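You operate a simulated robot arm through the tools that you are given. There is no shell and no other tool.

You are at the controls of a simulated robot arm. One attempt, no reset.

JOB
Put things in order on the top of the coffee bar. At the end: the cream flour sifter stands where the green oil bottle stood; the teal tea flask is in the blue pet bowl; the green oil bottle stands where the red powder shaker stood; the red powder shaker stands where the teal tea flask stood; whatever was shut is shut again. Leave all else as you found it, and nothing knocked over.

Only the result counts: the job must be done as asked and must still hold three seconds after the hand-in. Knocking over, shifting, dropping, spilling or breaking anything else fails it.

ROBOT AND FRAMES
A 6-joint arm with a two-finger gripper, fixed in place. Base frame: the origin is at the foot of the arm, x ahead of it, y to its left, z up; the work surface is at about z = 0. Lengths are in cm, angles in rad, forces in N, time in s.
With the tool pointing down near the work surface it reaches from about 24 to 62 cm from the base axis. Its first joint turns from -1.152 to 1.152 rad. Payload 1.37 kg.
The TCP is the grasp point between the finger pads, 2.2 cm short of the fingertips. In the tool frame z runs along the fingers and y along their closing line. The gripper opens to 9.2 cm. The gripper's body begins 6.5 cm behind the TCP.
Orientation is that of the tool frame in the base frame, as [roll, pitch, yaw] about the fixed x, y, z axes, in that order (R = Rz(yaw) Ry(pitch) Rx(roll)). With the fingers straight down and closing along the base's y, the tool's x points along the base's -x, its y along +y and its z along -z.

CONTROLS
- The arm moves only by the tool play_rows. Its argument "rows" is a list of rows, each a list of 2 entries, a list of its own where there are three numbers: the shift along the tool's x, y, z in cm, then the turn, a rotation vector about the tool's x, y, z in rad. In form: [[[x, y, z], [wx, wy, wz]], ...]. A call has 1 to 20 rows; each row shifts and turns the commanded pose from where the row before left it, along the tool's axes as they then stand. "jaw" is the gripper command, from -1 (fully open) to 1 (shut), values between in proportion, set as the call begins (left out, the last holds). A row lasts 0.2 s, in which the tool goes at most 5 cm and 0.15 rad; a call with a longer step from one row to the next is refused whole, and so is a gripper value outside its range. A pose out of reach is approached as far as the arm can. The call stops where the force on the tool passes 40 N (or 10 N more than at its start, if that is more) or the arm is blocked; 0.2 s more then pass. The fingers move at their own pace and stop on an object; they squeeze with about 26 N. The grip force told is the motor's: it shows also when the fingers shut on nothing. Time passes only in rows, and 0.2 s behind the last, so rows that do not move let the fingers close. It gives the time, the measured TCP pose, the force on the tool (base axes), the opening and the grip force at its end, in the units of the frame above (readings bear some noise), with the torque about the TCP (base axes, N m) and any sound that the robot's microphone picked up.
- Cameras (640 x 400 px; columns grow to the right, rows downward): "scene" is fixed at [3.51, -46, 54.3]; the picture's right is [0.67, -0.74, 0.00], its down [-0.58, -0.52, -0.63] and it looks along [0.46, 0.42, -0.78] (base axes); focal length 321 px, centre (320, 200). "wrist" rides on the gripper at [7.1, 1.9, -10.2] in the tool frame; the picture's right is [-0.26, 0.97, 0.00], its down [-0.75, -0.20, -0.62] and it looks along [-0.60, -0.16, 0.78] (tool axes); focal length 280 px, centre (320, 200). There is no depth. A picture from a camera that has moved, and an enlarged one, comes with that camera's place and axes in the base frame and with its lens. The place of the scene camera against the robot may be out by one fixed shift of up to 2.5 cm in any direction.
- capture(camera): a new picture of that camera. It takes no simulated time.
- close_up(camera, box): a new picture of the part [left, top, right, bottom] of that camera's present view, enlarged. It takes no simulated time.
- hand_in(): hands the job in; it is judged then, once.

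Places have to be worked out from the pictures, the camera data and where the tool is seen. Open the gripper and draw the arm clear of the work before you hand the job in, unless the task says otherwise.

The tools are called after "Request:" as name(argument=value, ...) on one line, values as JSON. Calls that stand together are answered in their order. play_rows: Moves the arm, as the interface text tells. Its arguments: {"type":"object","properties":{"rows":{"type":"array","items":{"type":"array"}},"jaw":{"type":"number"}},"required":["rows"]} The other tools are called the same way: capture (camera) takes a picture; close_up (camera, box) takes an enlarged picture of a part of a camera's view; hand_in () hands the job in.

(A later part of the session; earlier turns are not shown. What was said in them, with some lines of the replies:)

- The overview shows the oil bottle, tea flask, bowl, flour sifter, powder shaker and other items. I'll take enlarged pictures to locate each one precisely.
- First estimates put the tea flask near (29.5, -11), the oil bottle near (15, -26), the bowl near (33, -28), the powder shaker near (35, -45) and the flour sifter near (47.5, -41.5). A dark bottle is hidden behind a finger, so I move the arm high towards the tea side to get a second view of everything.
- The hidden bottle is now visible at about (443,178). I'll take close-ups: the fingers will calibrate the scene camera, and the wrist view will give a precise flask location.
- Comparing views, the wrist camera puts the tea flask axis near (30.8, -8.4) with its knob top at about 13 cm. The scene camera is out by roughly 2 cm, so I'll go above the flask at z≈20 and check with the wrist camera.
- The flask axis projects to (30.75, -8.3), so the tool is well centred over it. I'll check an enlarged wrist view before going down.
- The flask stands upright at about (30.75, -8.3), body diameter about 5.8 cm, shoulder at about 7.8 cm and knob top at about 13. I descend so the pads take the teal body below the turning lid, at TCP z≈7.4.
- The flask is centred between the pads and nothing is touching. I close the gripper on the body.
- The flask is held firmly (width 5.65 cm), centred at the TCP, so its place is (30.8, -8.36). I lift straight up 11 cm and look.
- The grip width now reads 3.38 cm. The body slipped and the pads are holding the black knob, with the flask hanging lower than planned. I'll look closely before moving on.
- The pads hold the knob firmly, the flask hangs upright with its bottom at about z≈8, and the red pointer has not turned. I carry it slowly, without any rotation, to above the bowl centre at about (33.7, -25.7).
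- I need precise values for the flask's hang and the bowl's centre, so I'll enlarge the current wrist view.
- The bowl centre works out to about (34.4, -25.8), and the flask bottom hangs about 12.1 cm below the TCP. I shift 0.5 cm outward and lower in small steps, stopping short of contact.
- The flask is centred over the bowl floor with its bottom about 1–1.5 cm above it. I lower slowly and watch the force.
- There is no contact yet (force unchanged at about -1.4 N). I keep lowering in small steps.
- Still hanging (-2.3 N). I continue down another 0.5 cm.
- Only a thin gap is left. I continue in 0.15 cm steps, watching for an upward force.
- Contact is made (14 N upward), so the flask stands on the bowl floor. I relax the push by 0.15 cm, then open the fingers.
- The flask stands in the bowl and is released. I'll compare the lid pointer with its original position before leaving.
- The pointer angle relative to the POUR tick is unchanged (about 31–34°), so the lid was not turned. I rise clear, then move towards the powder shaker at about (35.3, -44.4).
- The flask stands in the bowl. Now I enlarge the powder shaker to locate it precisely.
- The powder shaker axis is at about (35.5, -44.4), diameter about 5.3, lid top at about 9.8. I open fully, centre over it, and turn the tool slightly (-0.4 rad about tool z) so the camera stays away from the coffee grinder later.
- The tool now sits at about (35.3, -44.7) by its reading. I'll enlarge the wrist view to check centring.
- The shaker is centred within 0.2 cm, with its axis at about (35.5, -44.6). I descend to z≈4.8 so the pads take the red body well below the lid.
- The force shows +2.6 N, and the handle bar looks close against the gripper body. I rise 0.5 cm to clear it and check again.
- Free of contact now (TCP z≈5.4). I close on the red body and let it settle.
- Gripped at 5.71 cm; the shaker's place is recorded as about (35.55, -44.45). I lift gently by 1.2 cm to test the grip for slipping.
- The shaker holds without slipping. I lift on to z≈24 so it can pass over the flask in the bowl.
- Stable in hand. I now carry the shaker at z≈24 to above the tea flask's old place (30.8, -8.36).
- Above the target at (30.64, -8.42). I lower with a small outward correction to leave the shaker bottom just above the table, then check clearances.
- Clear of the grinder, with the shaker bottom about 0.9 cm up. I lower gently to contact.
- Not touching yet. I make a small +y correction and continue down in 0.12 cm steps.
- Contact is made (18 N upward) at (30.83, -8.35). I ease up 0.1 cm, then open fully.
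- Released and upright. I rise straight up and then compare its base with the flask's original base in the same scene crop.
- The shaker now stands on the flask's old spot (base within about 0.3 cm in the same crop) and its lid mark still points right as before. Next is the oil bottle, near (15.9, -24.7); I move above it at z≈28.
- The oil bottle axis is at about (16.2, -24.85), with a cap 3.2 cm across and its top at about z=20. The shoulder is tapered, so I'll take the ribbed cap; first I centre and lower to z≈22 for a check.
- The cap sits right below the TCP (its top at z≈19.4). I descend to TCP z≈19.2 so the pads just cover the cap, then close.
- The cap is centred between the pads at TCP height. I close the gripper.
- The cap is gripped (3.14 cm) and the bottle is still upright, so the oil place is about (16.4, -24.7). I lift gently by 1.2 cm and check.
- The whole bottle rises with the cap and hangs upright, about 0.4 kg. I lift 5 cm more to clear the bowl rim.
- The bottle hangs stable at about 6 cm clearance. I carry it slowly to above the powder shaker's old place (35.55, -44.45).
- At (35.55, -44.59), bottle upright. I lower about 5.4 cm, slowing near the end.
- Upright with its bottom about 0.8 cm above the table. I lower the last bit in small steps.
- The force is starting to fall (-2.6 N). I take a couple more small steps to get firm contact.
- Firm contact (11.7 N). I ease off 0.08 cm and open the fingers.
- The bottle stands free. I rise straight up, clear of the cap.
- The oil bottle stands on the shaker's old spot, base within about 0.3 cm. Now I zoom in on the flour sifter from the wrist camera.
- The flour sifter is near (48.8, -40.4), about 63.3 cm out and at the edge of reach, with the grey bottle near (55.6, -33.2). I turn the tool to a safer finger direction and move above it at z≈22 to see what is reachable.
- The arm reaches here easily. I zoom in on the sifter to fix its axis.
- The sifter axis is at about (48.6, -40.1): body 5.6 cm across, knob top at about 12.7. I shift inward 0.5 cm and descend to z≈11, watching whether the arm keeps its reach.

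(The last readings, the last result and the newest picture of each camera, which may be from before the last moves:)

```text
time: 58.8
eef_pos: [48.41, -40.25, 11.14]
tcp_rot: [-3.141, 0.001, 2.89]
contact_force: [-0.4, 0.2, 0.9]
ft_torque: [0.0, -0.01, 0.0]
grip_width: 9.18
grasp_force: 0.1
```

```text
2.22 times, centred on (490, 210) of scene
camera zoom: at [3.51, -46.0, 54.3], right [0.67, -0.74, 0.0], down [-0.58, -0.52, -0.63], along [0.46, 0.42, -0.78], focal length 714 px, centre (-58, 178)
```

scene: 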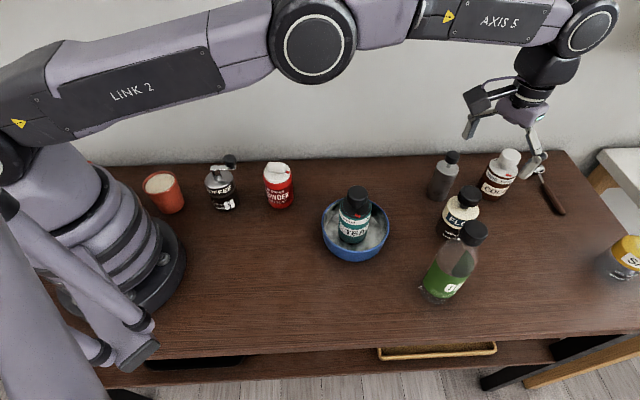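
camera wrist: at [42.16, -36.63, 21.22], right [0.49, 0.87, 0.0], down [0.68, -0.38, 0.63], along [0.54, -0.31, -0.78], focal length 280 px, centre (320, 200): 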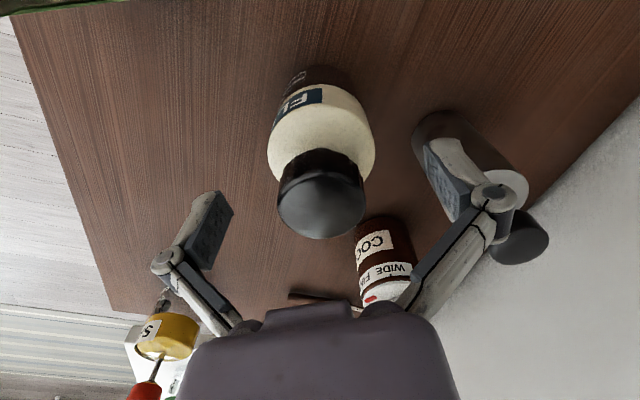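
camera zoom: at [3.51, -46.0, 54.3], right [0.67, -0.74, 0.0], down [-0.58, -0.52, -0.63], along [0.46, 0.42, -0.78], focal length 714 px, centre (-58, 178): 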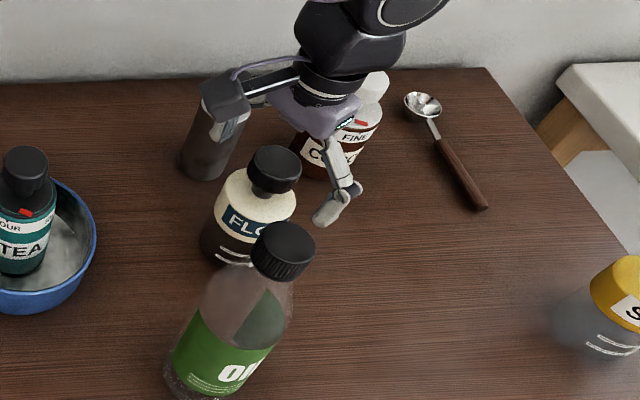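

The reach holds (48.4, -40.25 at z=11). The knob is centred, so I continue down to z≈6.8, where the gripper body should still clear the knob.

Request:
play_rows(rows=[[[0, 0, 1.5], [0, 0, 0]], [[0, 0, 1.2], [0, 0, 0]], [[0, 0, 0.9], [0, 0, 0]], [[0, 0, 0.6], [0, 0, 0]], [[0, 0, 0], [0, 0, 0]]], jaw=-1)

Request:
capture(camera="wrist")

Request:
close_up(camera="scene", box=[400, 120, 580, 300])

```text
time: 60.0
eef_pos: [48.38, -40.16, 6.85]
tcp_rot: [3.141, 0.0, 2.894]
contact_force: [-0.4, -0.2, -0.4]
ft_torque: [-0.01, -0.02, 0.02]
grip_width: 9.18
grasp_force: 0.0
```

```text
taken
camera wrist: at [42.08, -36.63, 17.02], right [0.49, 0.87, 0.0], down [0.68, -0.38, 0.63], along [0.54, -0.31, -0.78], focal length 280 px, centre (320, 200)
```

wrist: 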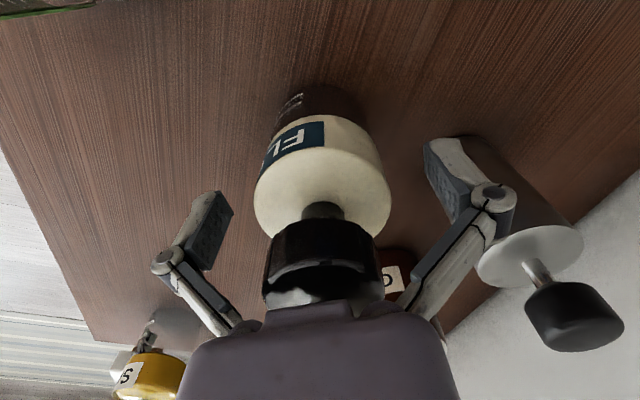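

```text
2.22 times, centred on (490, 210) of scene
camera zoom: at [3.51, -46.0, 54.3], right [0.67, -0.74, 0.0], down [-0.58, -0.52, -0.63], along [0.46, 0.42, -0.78], focal length 714 px, centre (-58, 178)
```

zoom: 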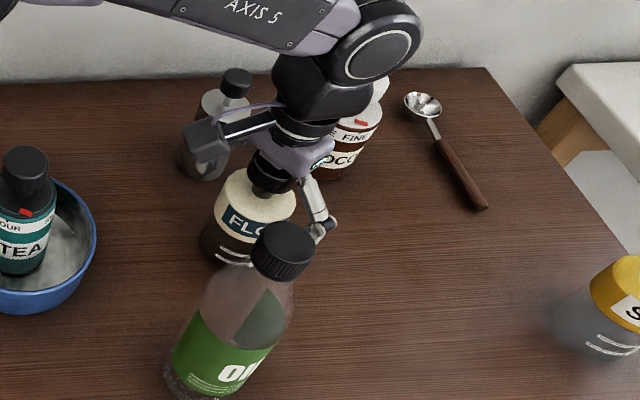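

Force is nil and the sifter is centred between the pads. I close on the body.

Request:
play_rows(rows=[[[0, 0, 0], [0, 0, 0]], [[0, 0, 0], [0, 0, 0]], [[0, 0, 0], [0, 0, 0]], [[0, 0, 0], [0, 0, 0]], [[0, 0, 0], [0, 0, 0]], [[0, 0, 0], [0, 0, 0]]], jaw=1)

Request:
capture(camera="wrist")

```text
time: 61.4
eef_pos: [48.33, -40.17, 6.9]
tcp_rot: [-3.139, 0.002, 2.891]
contact_force: [-1.3, 0.5, 6.1]
ft_torque: [0.07, 0.05, -0.03]
grip_width: 5.71
grasp_force: 26.4
```

```text
taken
camera wrist: at [42.09, -36.63, 17.07], right [0.49, 0.87, 0.0], down [0.68, -0.38, 0.63], along [0.54, -0.31, -0.78], focal length 280 px, centre (320, 200)
```

wrist: 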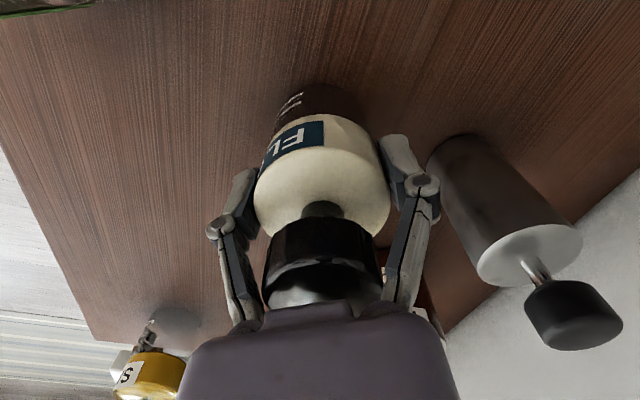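

Gripped at 5.71 cm. I lift very gently by 0.6 cm as a slip test.

Request:
play_rows(rows=[[[0, 0, -0.1], [0, 0, 0]], [[0, 0, -0.15], [0, 0, 0]], [[0, 0, -0.2], [0, 0, 0]], [[0, 0, -0.2], [0, 0, 0]], [[0, 0, 0], [0, 0, 0]]])

Request:
capture(camera="wrist")

Request:
close_up(camera="scene", box=[400, 120, 580, 300])

```text
time: 62.6
eef_pos: [48.27, -40.2, 7.54]
tcp_rot: [-3.138, -0.001, 2.893]
contact_force: [0.6, 0.7, -1.9]
ft_torque: [0.0, 0.0, 0.03]
grip_width: 5.7
grasp_force: 25.9
```

```text
taken
camera wrist: at [42.01, -36.61, 17.63], right [0.49, 0.87, 0.0], down [0.68, -0.38, 0.63], along [0.54, -0.31, -0.78], focal length 280 px, centre (320, 200)
```

wrist: 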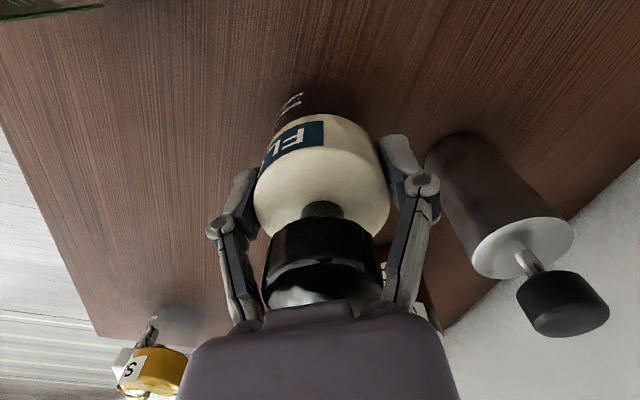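

```text
2.22 times, centred on (490, 210) of scene
camera zoom: at [3.51, -46.0, 54.3], right [0.67, -0.74, 0.0], down [-0.58, -0.52, -0.63], along [0.46, 0.42, -0.78], focal length 714 px, centre (-58, 178)
```

zoom: 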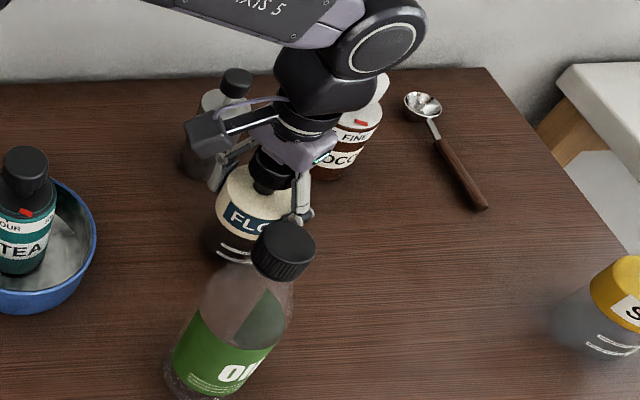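

The width is steady and the cream part rose with the hand. I want to be sure the dark lower part came along too, so I zoom in.

Request:
close_up(camera="wrist", box=[230, 70, 420, 240])

Request:
close_up(camera="scene", box=[430, 180, 510, 260])

```text
2.35 times, centred on (325, 155) of wrist
camera zoom: at [42.01, -36.61, 17.63], right [0.49, 0.87, 0.0], down [0.68, -0.38, 0.63], along [0.54, -0.31, -0.78], focal length 660 px, centre (308, 306)
```

zoom: 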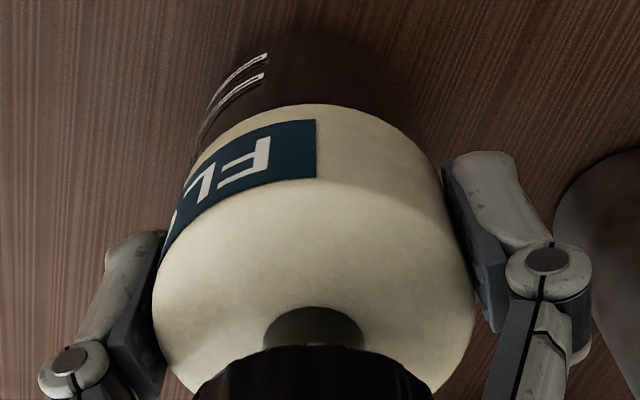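

```text
5.00 times, centred on (470, 220) of scene
camera zoom: at [3.51, -46.0, 54.3], right [0.67, -0.74, 0.0], down [-0.58, -0.52, -0.63], along [0.46, 0.42, -0.78], focal length 1607 px, centre (-430, 100)
```

zoom: 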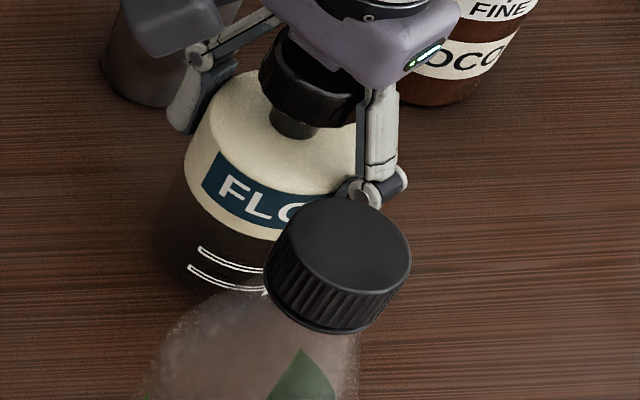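

The lower part is see-through glass, hence the blurry edges, and its white lines moved with the hand. I continue lifting slowly another 2 cm and check again.

Request:
play_rows(rows=[[[0, 0, -0.2], [0, 0, 0]], [[0, 0, -0.4], [0, 0, 0]], [[0, 0, -0.5], [0, 0, 0]], [[0, 0, -0.5], [0, 0, 0]], [[0, 0, -0.4], [0, 0, 0]], [[0, 0, 0], [0, 0, 0]]])

Request:
close_up(camera="wrist", box=[230, 70, 420, 240])

Request:
close_up(camera="scene", box=[430, 180, 510, 260])

```text
time: 64.0
eef_pos: [48.43, -40.23, 9.52]
tcp_rot: [-3.139, 0.0, 2.892]
contact_force: [0.4, 0.5, -1.8]
ft_torque: [0.02, 0.01, -0.01]
grip_width: 5.69
grasp_force: 26.4
```

```text
2.35 times, centred on (325, 155) of wrist
camera zoom: at [42.07, -36.55, 19.64], right [0.49, 0.87, 0.0], down [0.68, -0.38, 0.63], along [0.54, -0.31, -0.78], focal length 660 px, centre (308, 306)
```

zoom: 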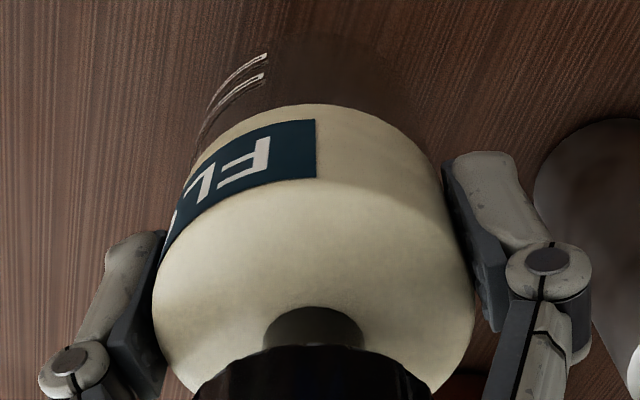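

```text
5.00 times, centred on (470, 220) of scene
camera zoom: at [3.51, -46.0, 54.3], right [0.67, -0.74, 0.0], down [-0.58, -0.52, -0.63], along [0.46, 0.42, -0.78], focal length 1607 px, centre (-430, 100)
```

zoom: 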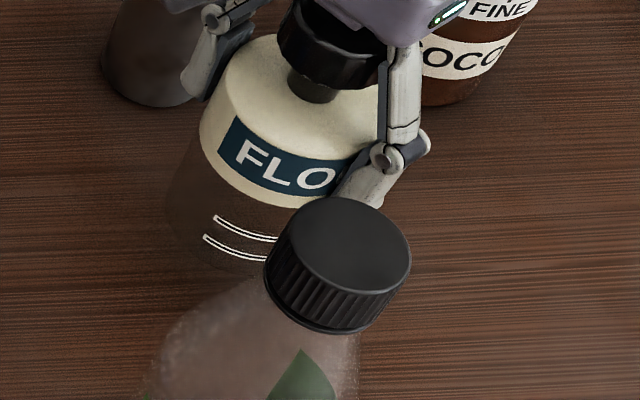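

The sifter is lifted completely (clear glass base, label unmoved in the hand) with no slip. I lift on to z≈25 to pass above everything.

Request:
play_rows(rows=[[[0, 0, -0.6], [0, 0, 0]], [[0, 0, -1.2], [0, 0, 0]], [[0, 0, -1.8], [0, 0, 0]], [[0, 0, -2.2], [0, 0, 0]], [[0, 0, -2.4], [0, 0, 0]], [[0, 0, -2.4], [0, 0, 0]], [[0, 0, -2.2], [0, 0, 0]], [[0, 0, -1.6], [0, 0, 0]], [[0, 0, -1.0], [0, 0, 0]], [[0, 0, 0], [0, 0, 0]]])

Request:
capture(camera="scene")

Request:
capture(camera="wrist")

```text
time: 66.2
eef_pos: [48.43, -39.97, 24.85]
tcp_rot: [-3.14, -0.001, 2.892]
contact_force: [0.8, 0.4, -1.2]
ft_torque: [0.03, 0.02, 0.04]
grip_width: 5.68
grasp_force: 25.7
```

```text
taken
```

scene: 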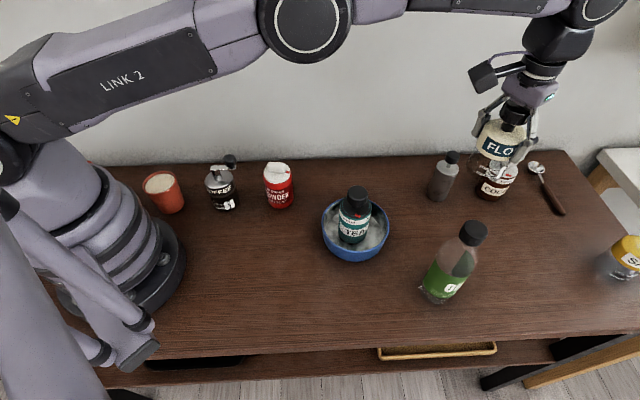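

```text
taken
camera wrist: at [42.1, -36.48, 35.02], right [0.49, 0.87, 0.0], down [0.68, -0.38, 0.63], along [0.54, -0.31, -0.78], focal length 280 px, centre (320, 200)
```

wrist: 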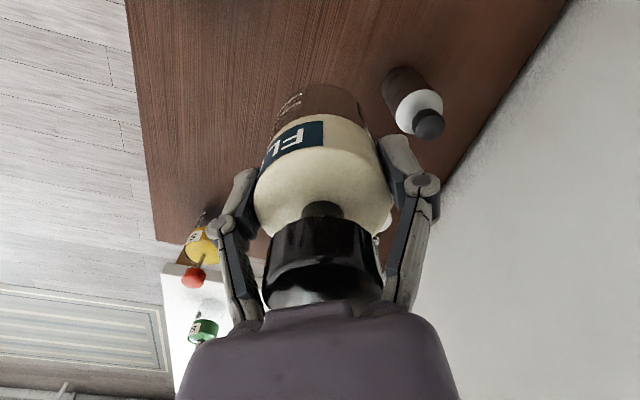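

Stable in hand. I carry it at z≈25 to above the oil bottle's old place (about 16.3, -24.75), passing between the bowl and the new bottle position, above both.

Request:
play_rows(rows=[[[0.7, 0.14, 0], [0, 0, 0]], [[1.4, 0.28, 0], [0, 0, 0]], [[2.11, 0.41, 0], [0, 0, 0]], [[2.63, 0.52, 0], [0, 0, 0]], [[2.81, 0.55, 0], [0, 0, 0]], [[2.98, 0.59, 0], [0, 0, 0]], [[2.98, 0.59, 0], [0, 0, 0]], [[2.98, 0.59, 0], [0, 0, 0]], [[2.98, 0.59, 0], [0, 0, 0]], [[2.98, 0.59, 0], [0, 0, 0]], [[2.81, 0.55, 0], [0, 0, 0]], [[2.63, 0.52, 0], [0, 0, 0]], [[2.11, 0.41, 0], [0, 0, 0]], [[1.4, 0.28, 0], [0, 0, 0]], [[0.88, 0.17, 0], [0, 0, 0]], [[0.7, 0.14, 0], [0, 0, 0]], [[0, 0, 0], [0, 0, 0]]])

Request:
capture(camera="scene")

Request:
capture(camera="wrist")

```text
time: 69.8
eef_pos: [16.02, -24.63, 24.89]
tcp_rot: [-3.14, 0.0, 2.892]
contact_force: [0.7, -0.5, -0.9]
ft_torque: [-0.02, -0.01, -0.01]
grip_width: 5.68
grasp_force: 26.1
```

```text
taken
```

scene: 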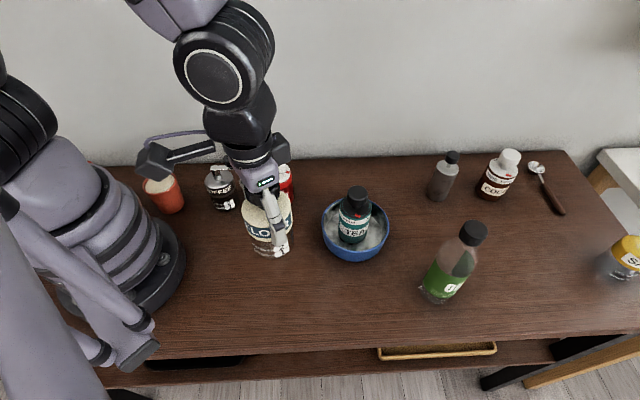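

```text
taken
camera wrist: at [9.75, -21.12, 35.0], right [0.49, 0.87, 0.0], down [0.68, -0.38, 0.63], along [0.54, -0.31, -0.78], focal length 280 px, centre (320, 200)
```

wrist: 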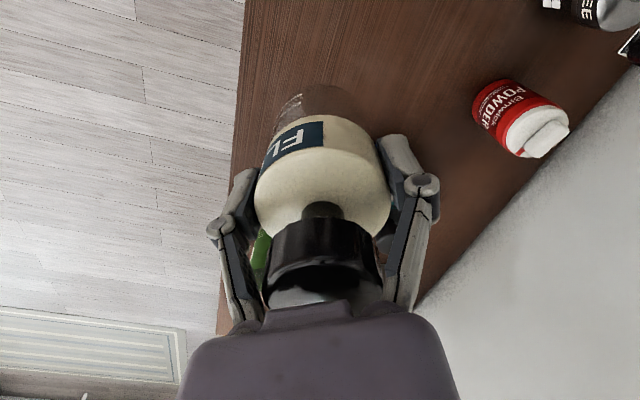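

Above the target at (16.0, -24.6). I lower with a smooth profile to leave about 0.9 cm under the base.

Request:
play_rows(rows=[[[-0.08, -0.05, 0.8], [0, 0, 0]], [[0, 0, 1.8], [0, 0, 0]], [[0, 0, 2.6], [0, 0, 0]], [[0, 0, 2.8], [0, 0, 0]], [[0, 0, 2.8], [0, 0, 0]], [[0, 0, 2.6], [0, 0, 0]], [[0, 0, 1.8], [0, 0, 0]], [[0, 0, 1.2], [0, 0, 0]], [[0, 0, 0.6], [0, 0, 0]], [[0, 0, 0], [0, 0, 0]]])

Request:
close_up(camera="scene", box=[180, 160, 340, 320])

Request:
capture(camera="wrist")

```text
time: 72.0
eef_pos: [16.33, -24.85, 7.9]
tcp_rot: [-3.14, -0.001, 2.892]
contact_force: [0.4, 0.3, -1.9]
ft_torque: [0.01, 0.02, 0.01]
grip_width: 5.69
grasp_force: 25.7
```

```text
2.50 times, centred on (260, 240) of scene
camera zoom: at [3.51, -46.0, 54.3], right [0.67, -0.74, 0.0], down [-0.58, -0.52, -0.63], along [0.46, 0.42, -0.78], focal length 804 px, centre (470, 100)
```

zoom: 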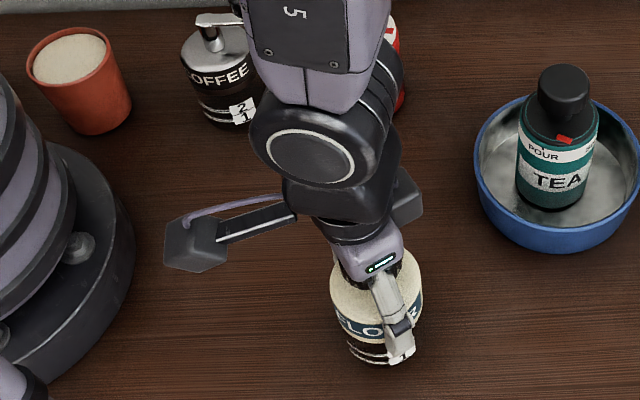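

```text
taken
camera wrist: at [9.93, -21.34, 17.96], right [0.49, 0.87, 0.0], down [0.68, -0.38, 0.63], along [0.54, -0.31, -0.78], focal length 280 px, centre (320, 200)
```

wrist: 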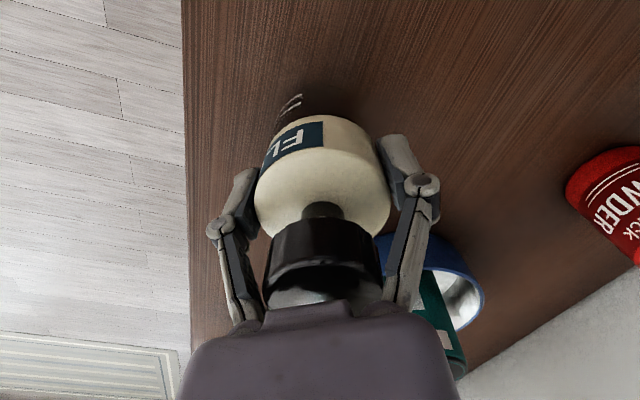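

The sifter is about 1 cm above the table and nearly exactly over the spot. I nudge it about 0.25 cm in +y and lower slowly.

Request:
play_rows(rows=[[[0.1, 0.22, 0.1], [0, 0, 0]], [[0, 0, 0.25], [0, 0, 0]], [[0, 0, 0.25], [0, 0, 0]], [[0, 0, 0.1], [0, 0, 0]], [[0, 0, 0], [0, 0, 0]]])

Request:
close_up(camera="scene", box=[240, 215, 330, 315])

```text
time: 73.2
eef_pos: [16.12, -24.76, 7.34]
tcp_rot: [-3.138, 0.001, 2.891]
contact_force: [-0.6, -0.2, -1.6]
ft_torque: [0.02, 0.04, 0.01]
grip_width: 5.7
grasp_force: 26.0
```

```text
4.00 times, centred on (285, 265) of scene
camera zoom: at [3.51, -46.0, 54.3], right [0.67, -0.74, 0.0], down [-0.58, -0.52, -0.63], along [0.46, 0.42, -0.78], focal length 1286 px, centre (460, -60)
```

zoom: 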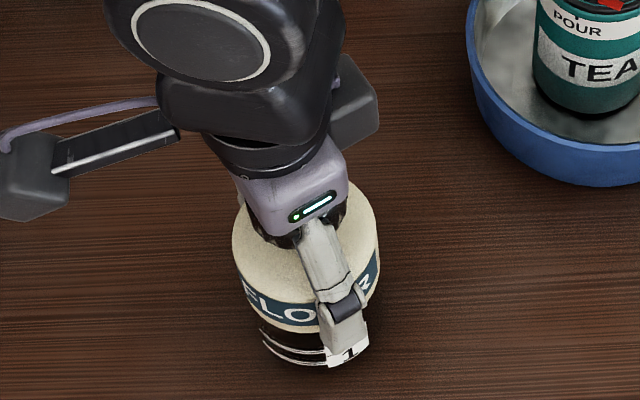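

Its base lines up with the oil bottle's original base. I lower the last millimetres to contact.

Request:
play_rows(rows=[[[0, 0, 0.12], [0, 0, 0]], [[0, 0, 0.12], [0, 0, 0]], [[0, 0, 0], [0, 0, 0]]])

```text
time: 74.0
eef_pos: [16.06, -24.73, 7.04]
tcp_rot: [-3.14, 0.0, 2.893]
contact_force: [0.5, -0.1, -0.6]
ft_torque: [-0.04, 0.02, -0.01]
grip_width: 5.7
grasp_force: 25.5
```

Request:
play_rows(rows=[[[0, 0, 0.1], [0, 0, 0]], [[0, 0, 0], [0, 0, 0]]])

```text
time: 74.6
eef_pos: [16.15, -24.7, 6.95]
tcp_rot: [-3.139, 0.0, 2.889]
contact_force: [-4.0, 1.7, 16.6]
ft_torque: [-0.01, -0.01, -0.12]
grip_width: 5.7
grasp_force: 26.4
```

Firm contact (16.6 N) at (16.15, -24.7). I ease off 0.08 cm and open.

Request:
play_rows(rows=[[[0, 0, -0.08], [0, 0, 0]], [[0, 0, 0], [0, 0, 0]]])

Request:
play_rows(rows=[[[0, 0, 0], [0, 0, 0]], [[0, 0, 0], [0, 0, 0]], [[0, 0, 0], [0, 0, 0]], [[0, 0, 0], [0, 0, 0]]], jaw=-1)

Request:
capture(camera="wrist")

Request:
close_up(camera="scene", box=[180, 160, 340, 320])

```text
time: 75.2
eef_pos: [16.22, -24.77, 7.03]
tcp_rot: [-3.14, -0.001, 2.892]
contact_force: [-2.7, 1.8, 9.5]
ft_torque: [-0.05, -0.04, -0.03]
grip_width: 5.69
grasp_force: 26.0
```

```text
time: 76.2
eef_pos: [16.18, -24.73, 7.04]
tcp_rot: [-3.14, 0.0, 2.891]
contact_force: [-0.5, 0.4, -0.2]
ft_torque: [0.01, -0.01, 0.02]
grip_width: 9.2
grasp_force: 0.1
```

```text
taken
camera wrist: at [9.85, -21.1, 17.08], right [0.49, 0.87, 0.0], down [0.68, -0.38, 0.63], along [0.54, -0.31, -0.78], focal length 280 px, centre (320, 200)
```

wrist: 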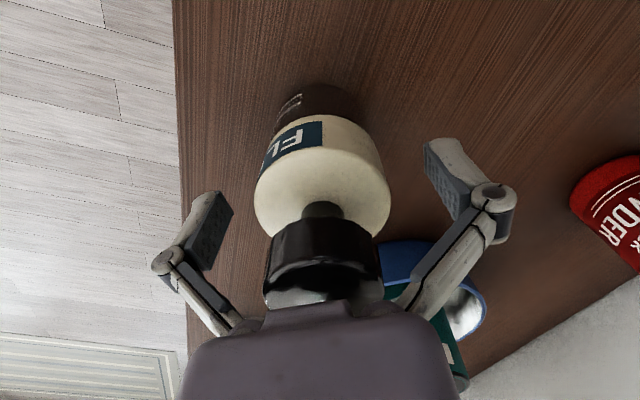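

```text
2.50 times, centred on (260, 240) of scene
camera zoom: at [3.51, -46.0, 54.3], right [0.67, -0.74, 0.0], down [-0.58, -0.52, -0.63], along [0.46, 0.42, -0.78], focal length 804 px, centre (470, 100)
```

zoom: 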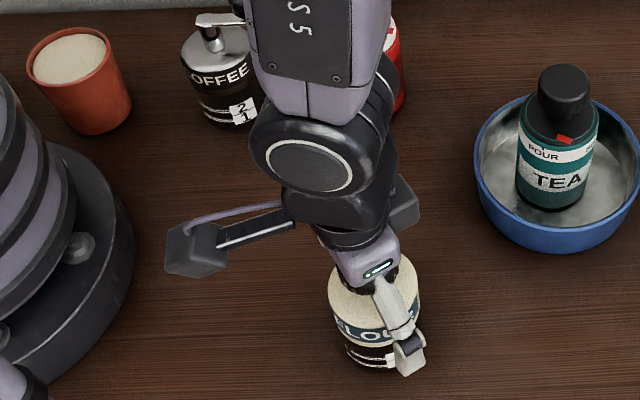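

Released and standing. I rise straight up well above the knob and then inspect the whole scene.

Request:
play_rows(rows=[[[0, 0, -1.0], [0, 0, 0]], [[0, 0, -2.5], [0, 0, 0]], [[0, 0, -4], [0, 0, 0]], [[0, 0, -4.5], [0, 0, 0]], [[0, 0, -4.5], [0, 0, 0]], [[0, 0, -4.5], [0, 0, 0]], [[0, 0, -2], [0, 0, 0]], [[0, 0, 0], [0, 0, 0]]])

Request:
capture(camera="scene")

Request:
close_up(camera="scene", box=[240, 215, 330, 315])

Request:
capture(camera="wrist")

```text
time: 78.0
eef_pos: [16.13, -24.68, 30.04]
tcp_rot: [-3.139, 0.0, 2.891]
contact_force: [0.2, -0.6, 0.1]
ft_torque: [0.03, 0.02, -0.01]
grip_width: 9.2
grasp_force: 0.0
```

```text
taken
```

scene: 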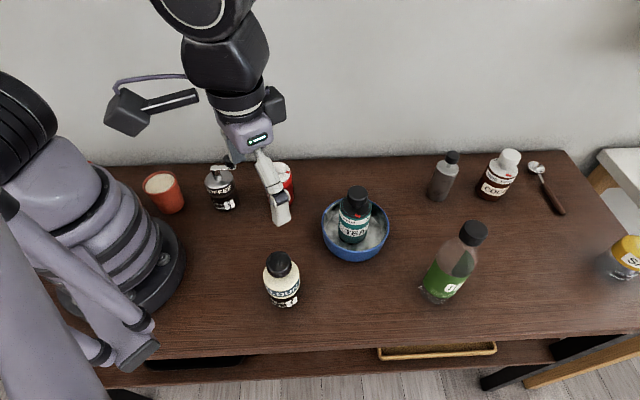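

```text
4.00 times, centred on (285, 265) of scene
camera zoom: at [3.51, -46.0, 54.3], right [0.67, -0.74, 0.0], down [-0.58, -0.52, -0.63], along [0.46, 0.42, -0.78], focal length 1286 px, centre (460, -60)
```

zoom: 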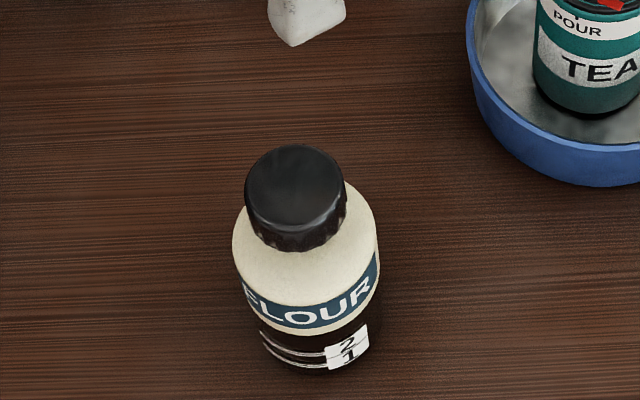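

```text
taken
camera wrist: at [9.8, -21.03, 40.09], right [0.49, 0.87, 0.0], down [0.68, -0.38, 0.63], along [0.54, -0.31, -0.78], focal length 280 px, centre (320, 200)
```

wrist: 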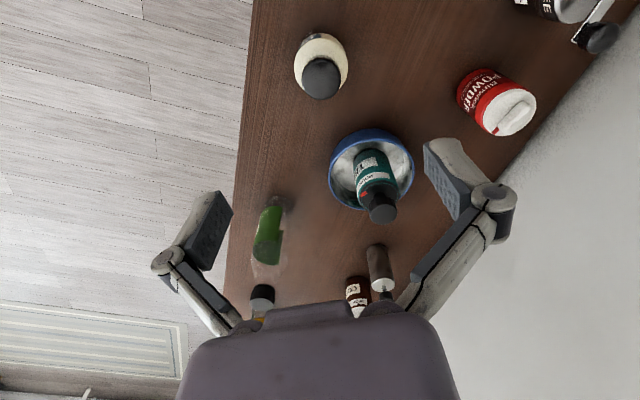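

All four items are in place and the neighbours look untouched. I draw the arm clear, back near its starting pose, and take final close-ups.

Request:
play_rows(rows=[[[0, 0, -1.5], [0, 0, 0]], [[-2.86, -1.19, -0.3], [0, 0, 0]], [[-2.86, -1.19, -0.3], [0, 0, 0]], [[-2.86, -1.19, -0.3], [0, 0, 0]], [[-2.86, -1.19, -0.3], [0, 0, 0]], [[-2.86, -1.19, -0.3], [0, 0, 0]], [[0, 0, 0], [0, 0, 0]]], jaw=-1)

Request:
capture(camera="scene")

Request:
close_up(camera="scene", box=[130, 130, 410, 330])

Request:
close_up(camera="scene", box=[320, 180, 380, 250])

Request:
close_up(camera="scene", box=[360, 130, 640, 330])

Request:
capture(camera="wrist")

```text
time: 79.6
eef_pos: [28.64, -33.82, 33.11]
tcp_rot: [-3.139, 0.0, 2.892]
contact_force: [-1.0, 0.0, 0.2]
ft_torque: [0.02, -0.01, 0.0]
grip_width: 9.19
grasp_force: 0.1
```

```text
taken
```

scene: 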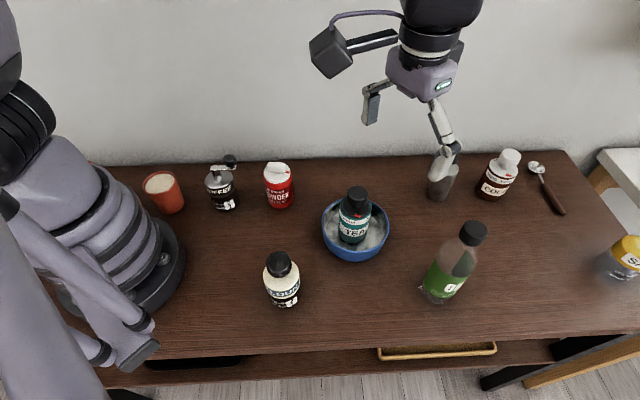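

```text
2.00 times, centred on (270, 230) of scene
camera zoom: at [3.51, -46.0, 54.3], right [0.67, -0.74, 0.0], down [-0.58, -0.52, -0.63], along [0.46, 0.42, -0.78], focal length 643 px, centre (420, 140)
```

zoom: 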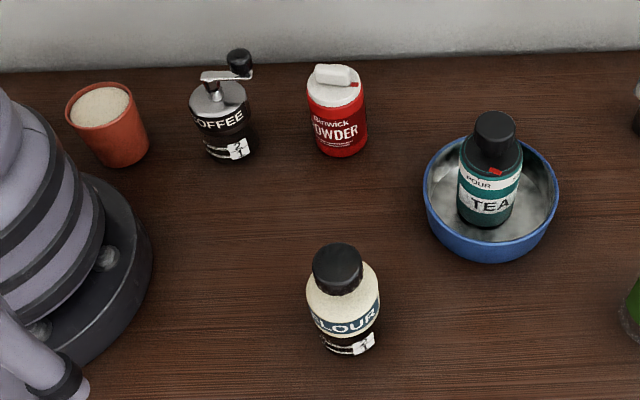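

```text
5.71 times, centred on (350, 215) of scene
camera zoom: at [3.51, -46.0, 54.3], right [0.67, -0.74, 0.0], down [-0.58, -0.52, -0.63], along [0.46, 0.42, -0.78], focal length 1837 px, centre (149, 114)
```

zoom: 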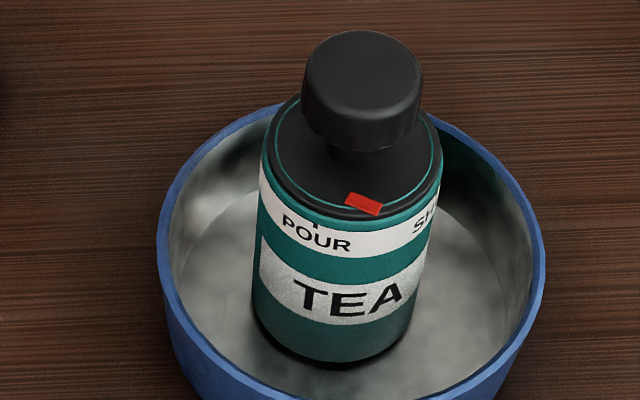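

```text
2.00 times, centred on (500, 230) of scene
camera zoom: at [3.51, -46.0, 54.3], right [0.67, -0.74, 0.0], down [-0.58, -0.52, -0.63], along [0.46, 0.42, -0.78], focal length 643 px, centre (-40, 140)
```

zoom: 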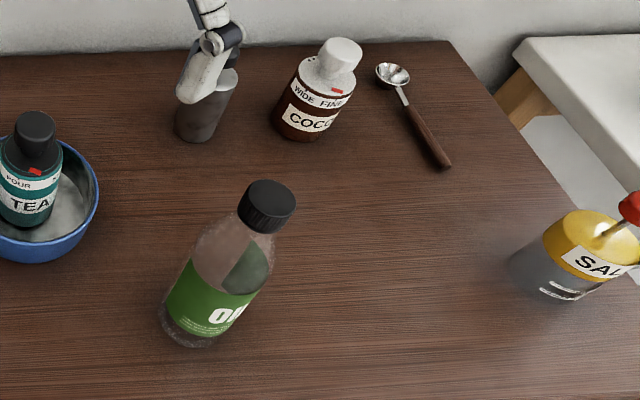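

```text
taken
camera wrist: at [22.32, -30.29, 43.18], right [0.49, 0.87, 0.0], down [0.68, -0.38, 0.63], along [0.54, -0.31, -0.78], focal length 280 px, centre (320, 200)
```

wrist: 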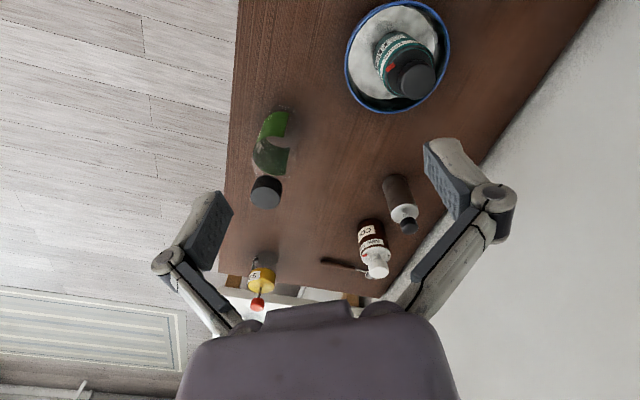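

Everything checks out: the flask stands in the unmoved bowl, and the shaker, oil bottle and sifter stand on their assigned spots. Lids are unturned, the other items are untouched, the gripper is open and the arm is clear, so I hand in.

Request:
hand_in()

```text
The job is handed in.
```

The job is handed in. In the final pictures everything is where you asked and nothing is knocked over. I don't have the judge's result.

| Item | Final place |
|---|---|
| Teal tea flask | Standing upright in the blue pet bowl; the bowl has not shifted |
| Red powder shaker | On the tea flask's old spot, within about 0.3 cm by the pictures |
| Green oil bottle | On the powder shaker's old spot, within about 0.3 cm |
| Cream flour sifter | On the oil bottle's old spot, within about 0.2 cm |

- **Tea flask slip:** the grip slid off the flask's body on the first lift and caught its black knob, so I carried it by the knob. Its lid pointer reads the same as before to within a few degrees. From the start it sat between POUR and SHUT, and I left it that way.
- **Oil bottle:** I carried it by its cap. The cap stayed on.
- **Shut things:** I opened nothing, so nothing needed shutting again.
- **Everything else:** the cup, coffee grinder, grey bottle, cocoa, spoon and salt look unmoved. The gripper is open and the arm is clear.
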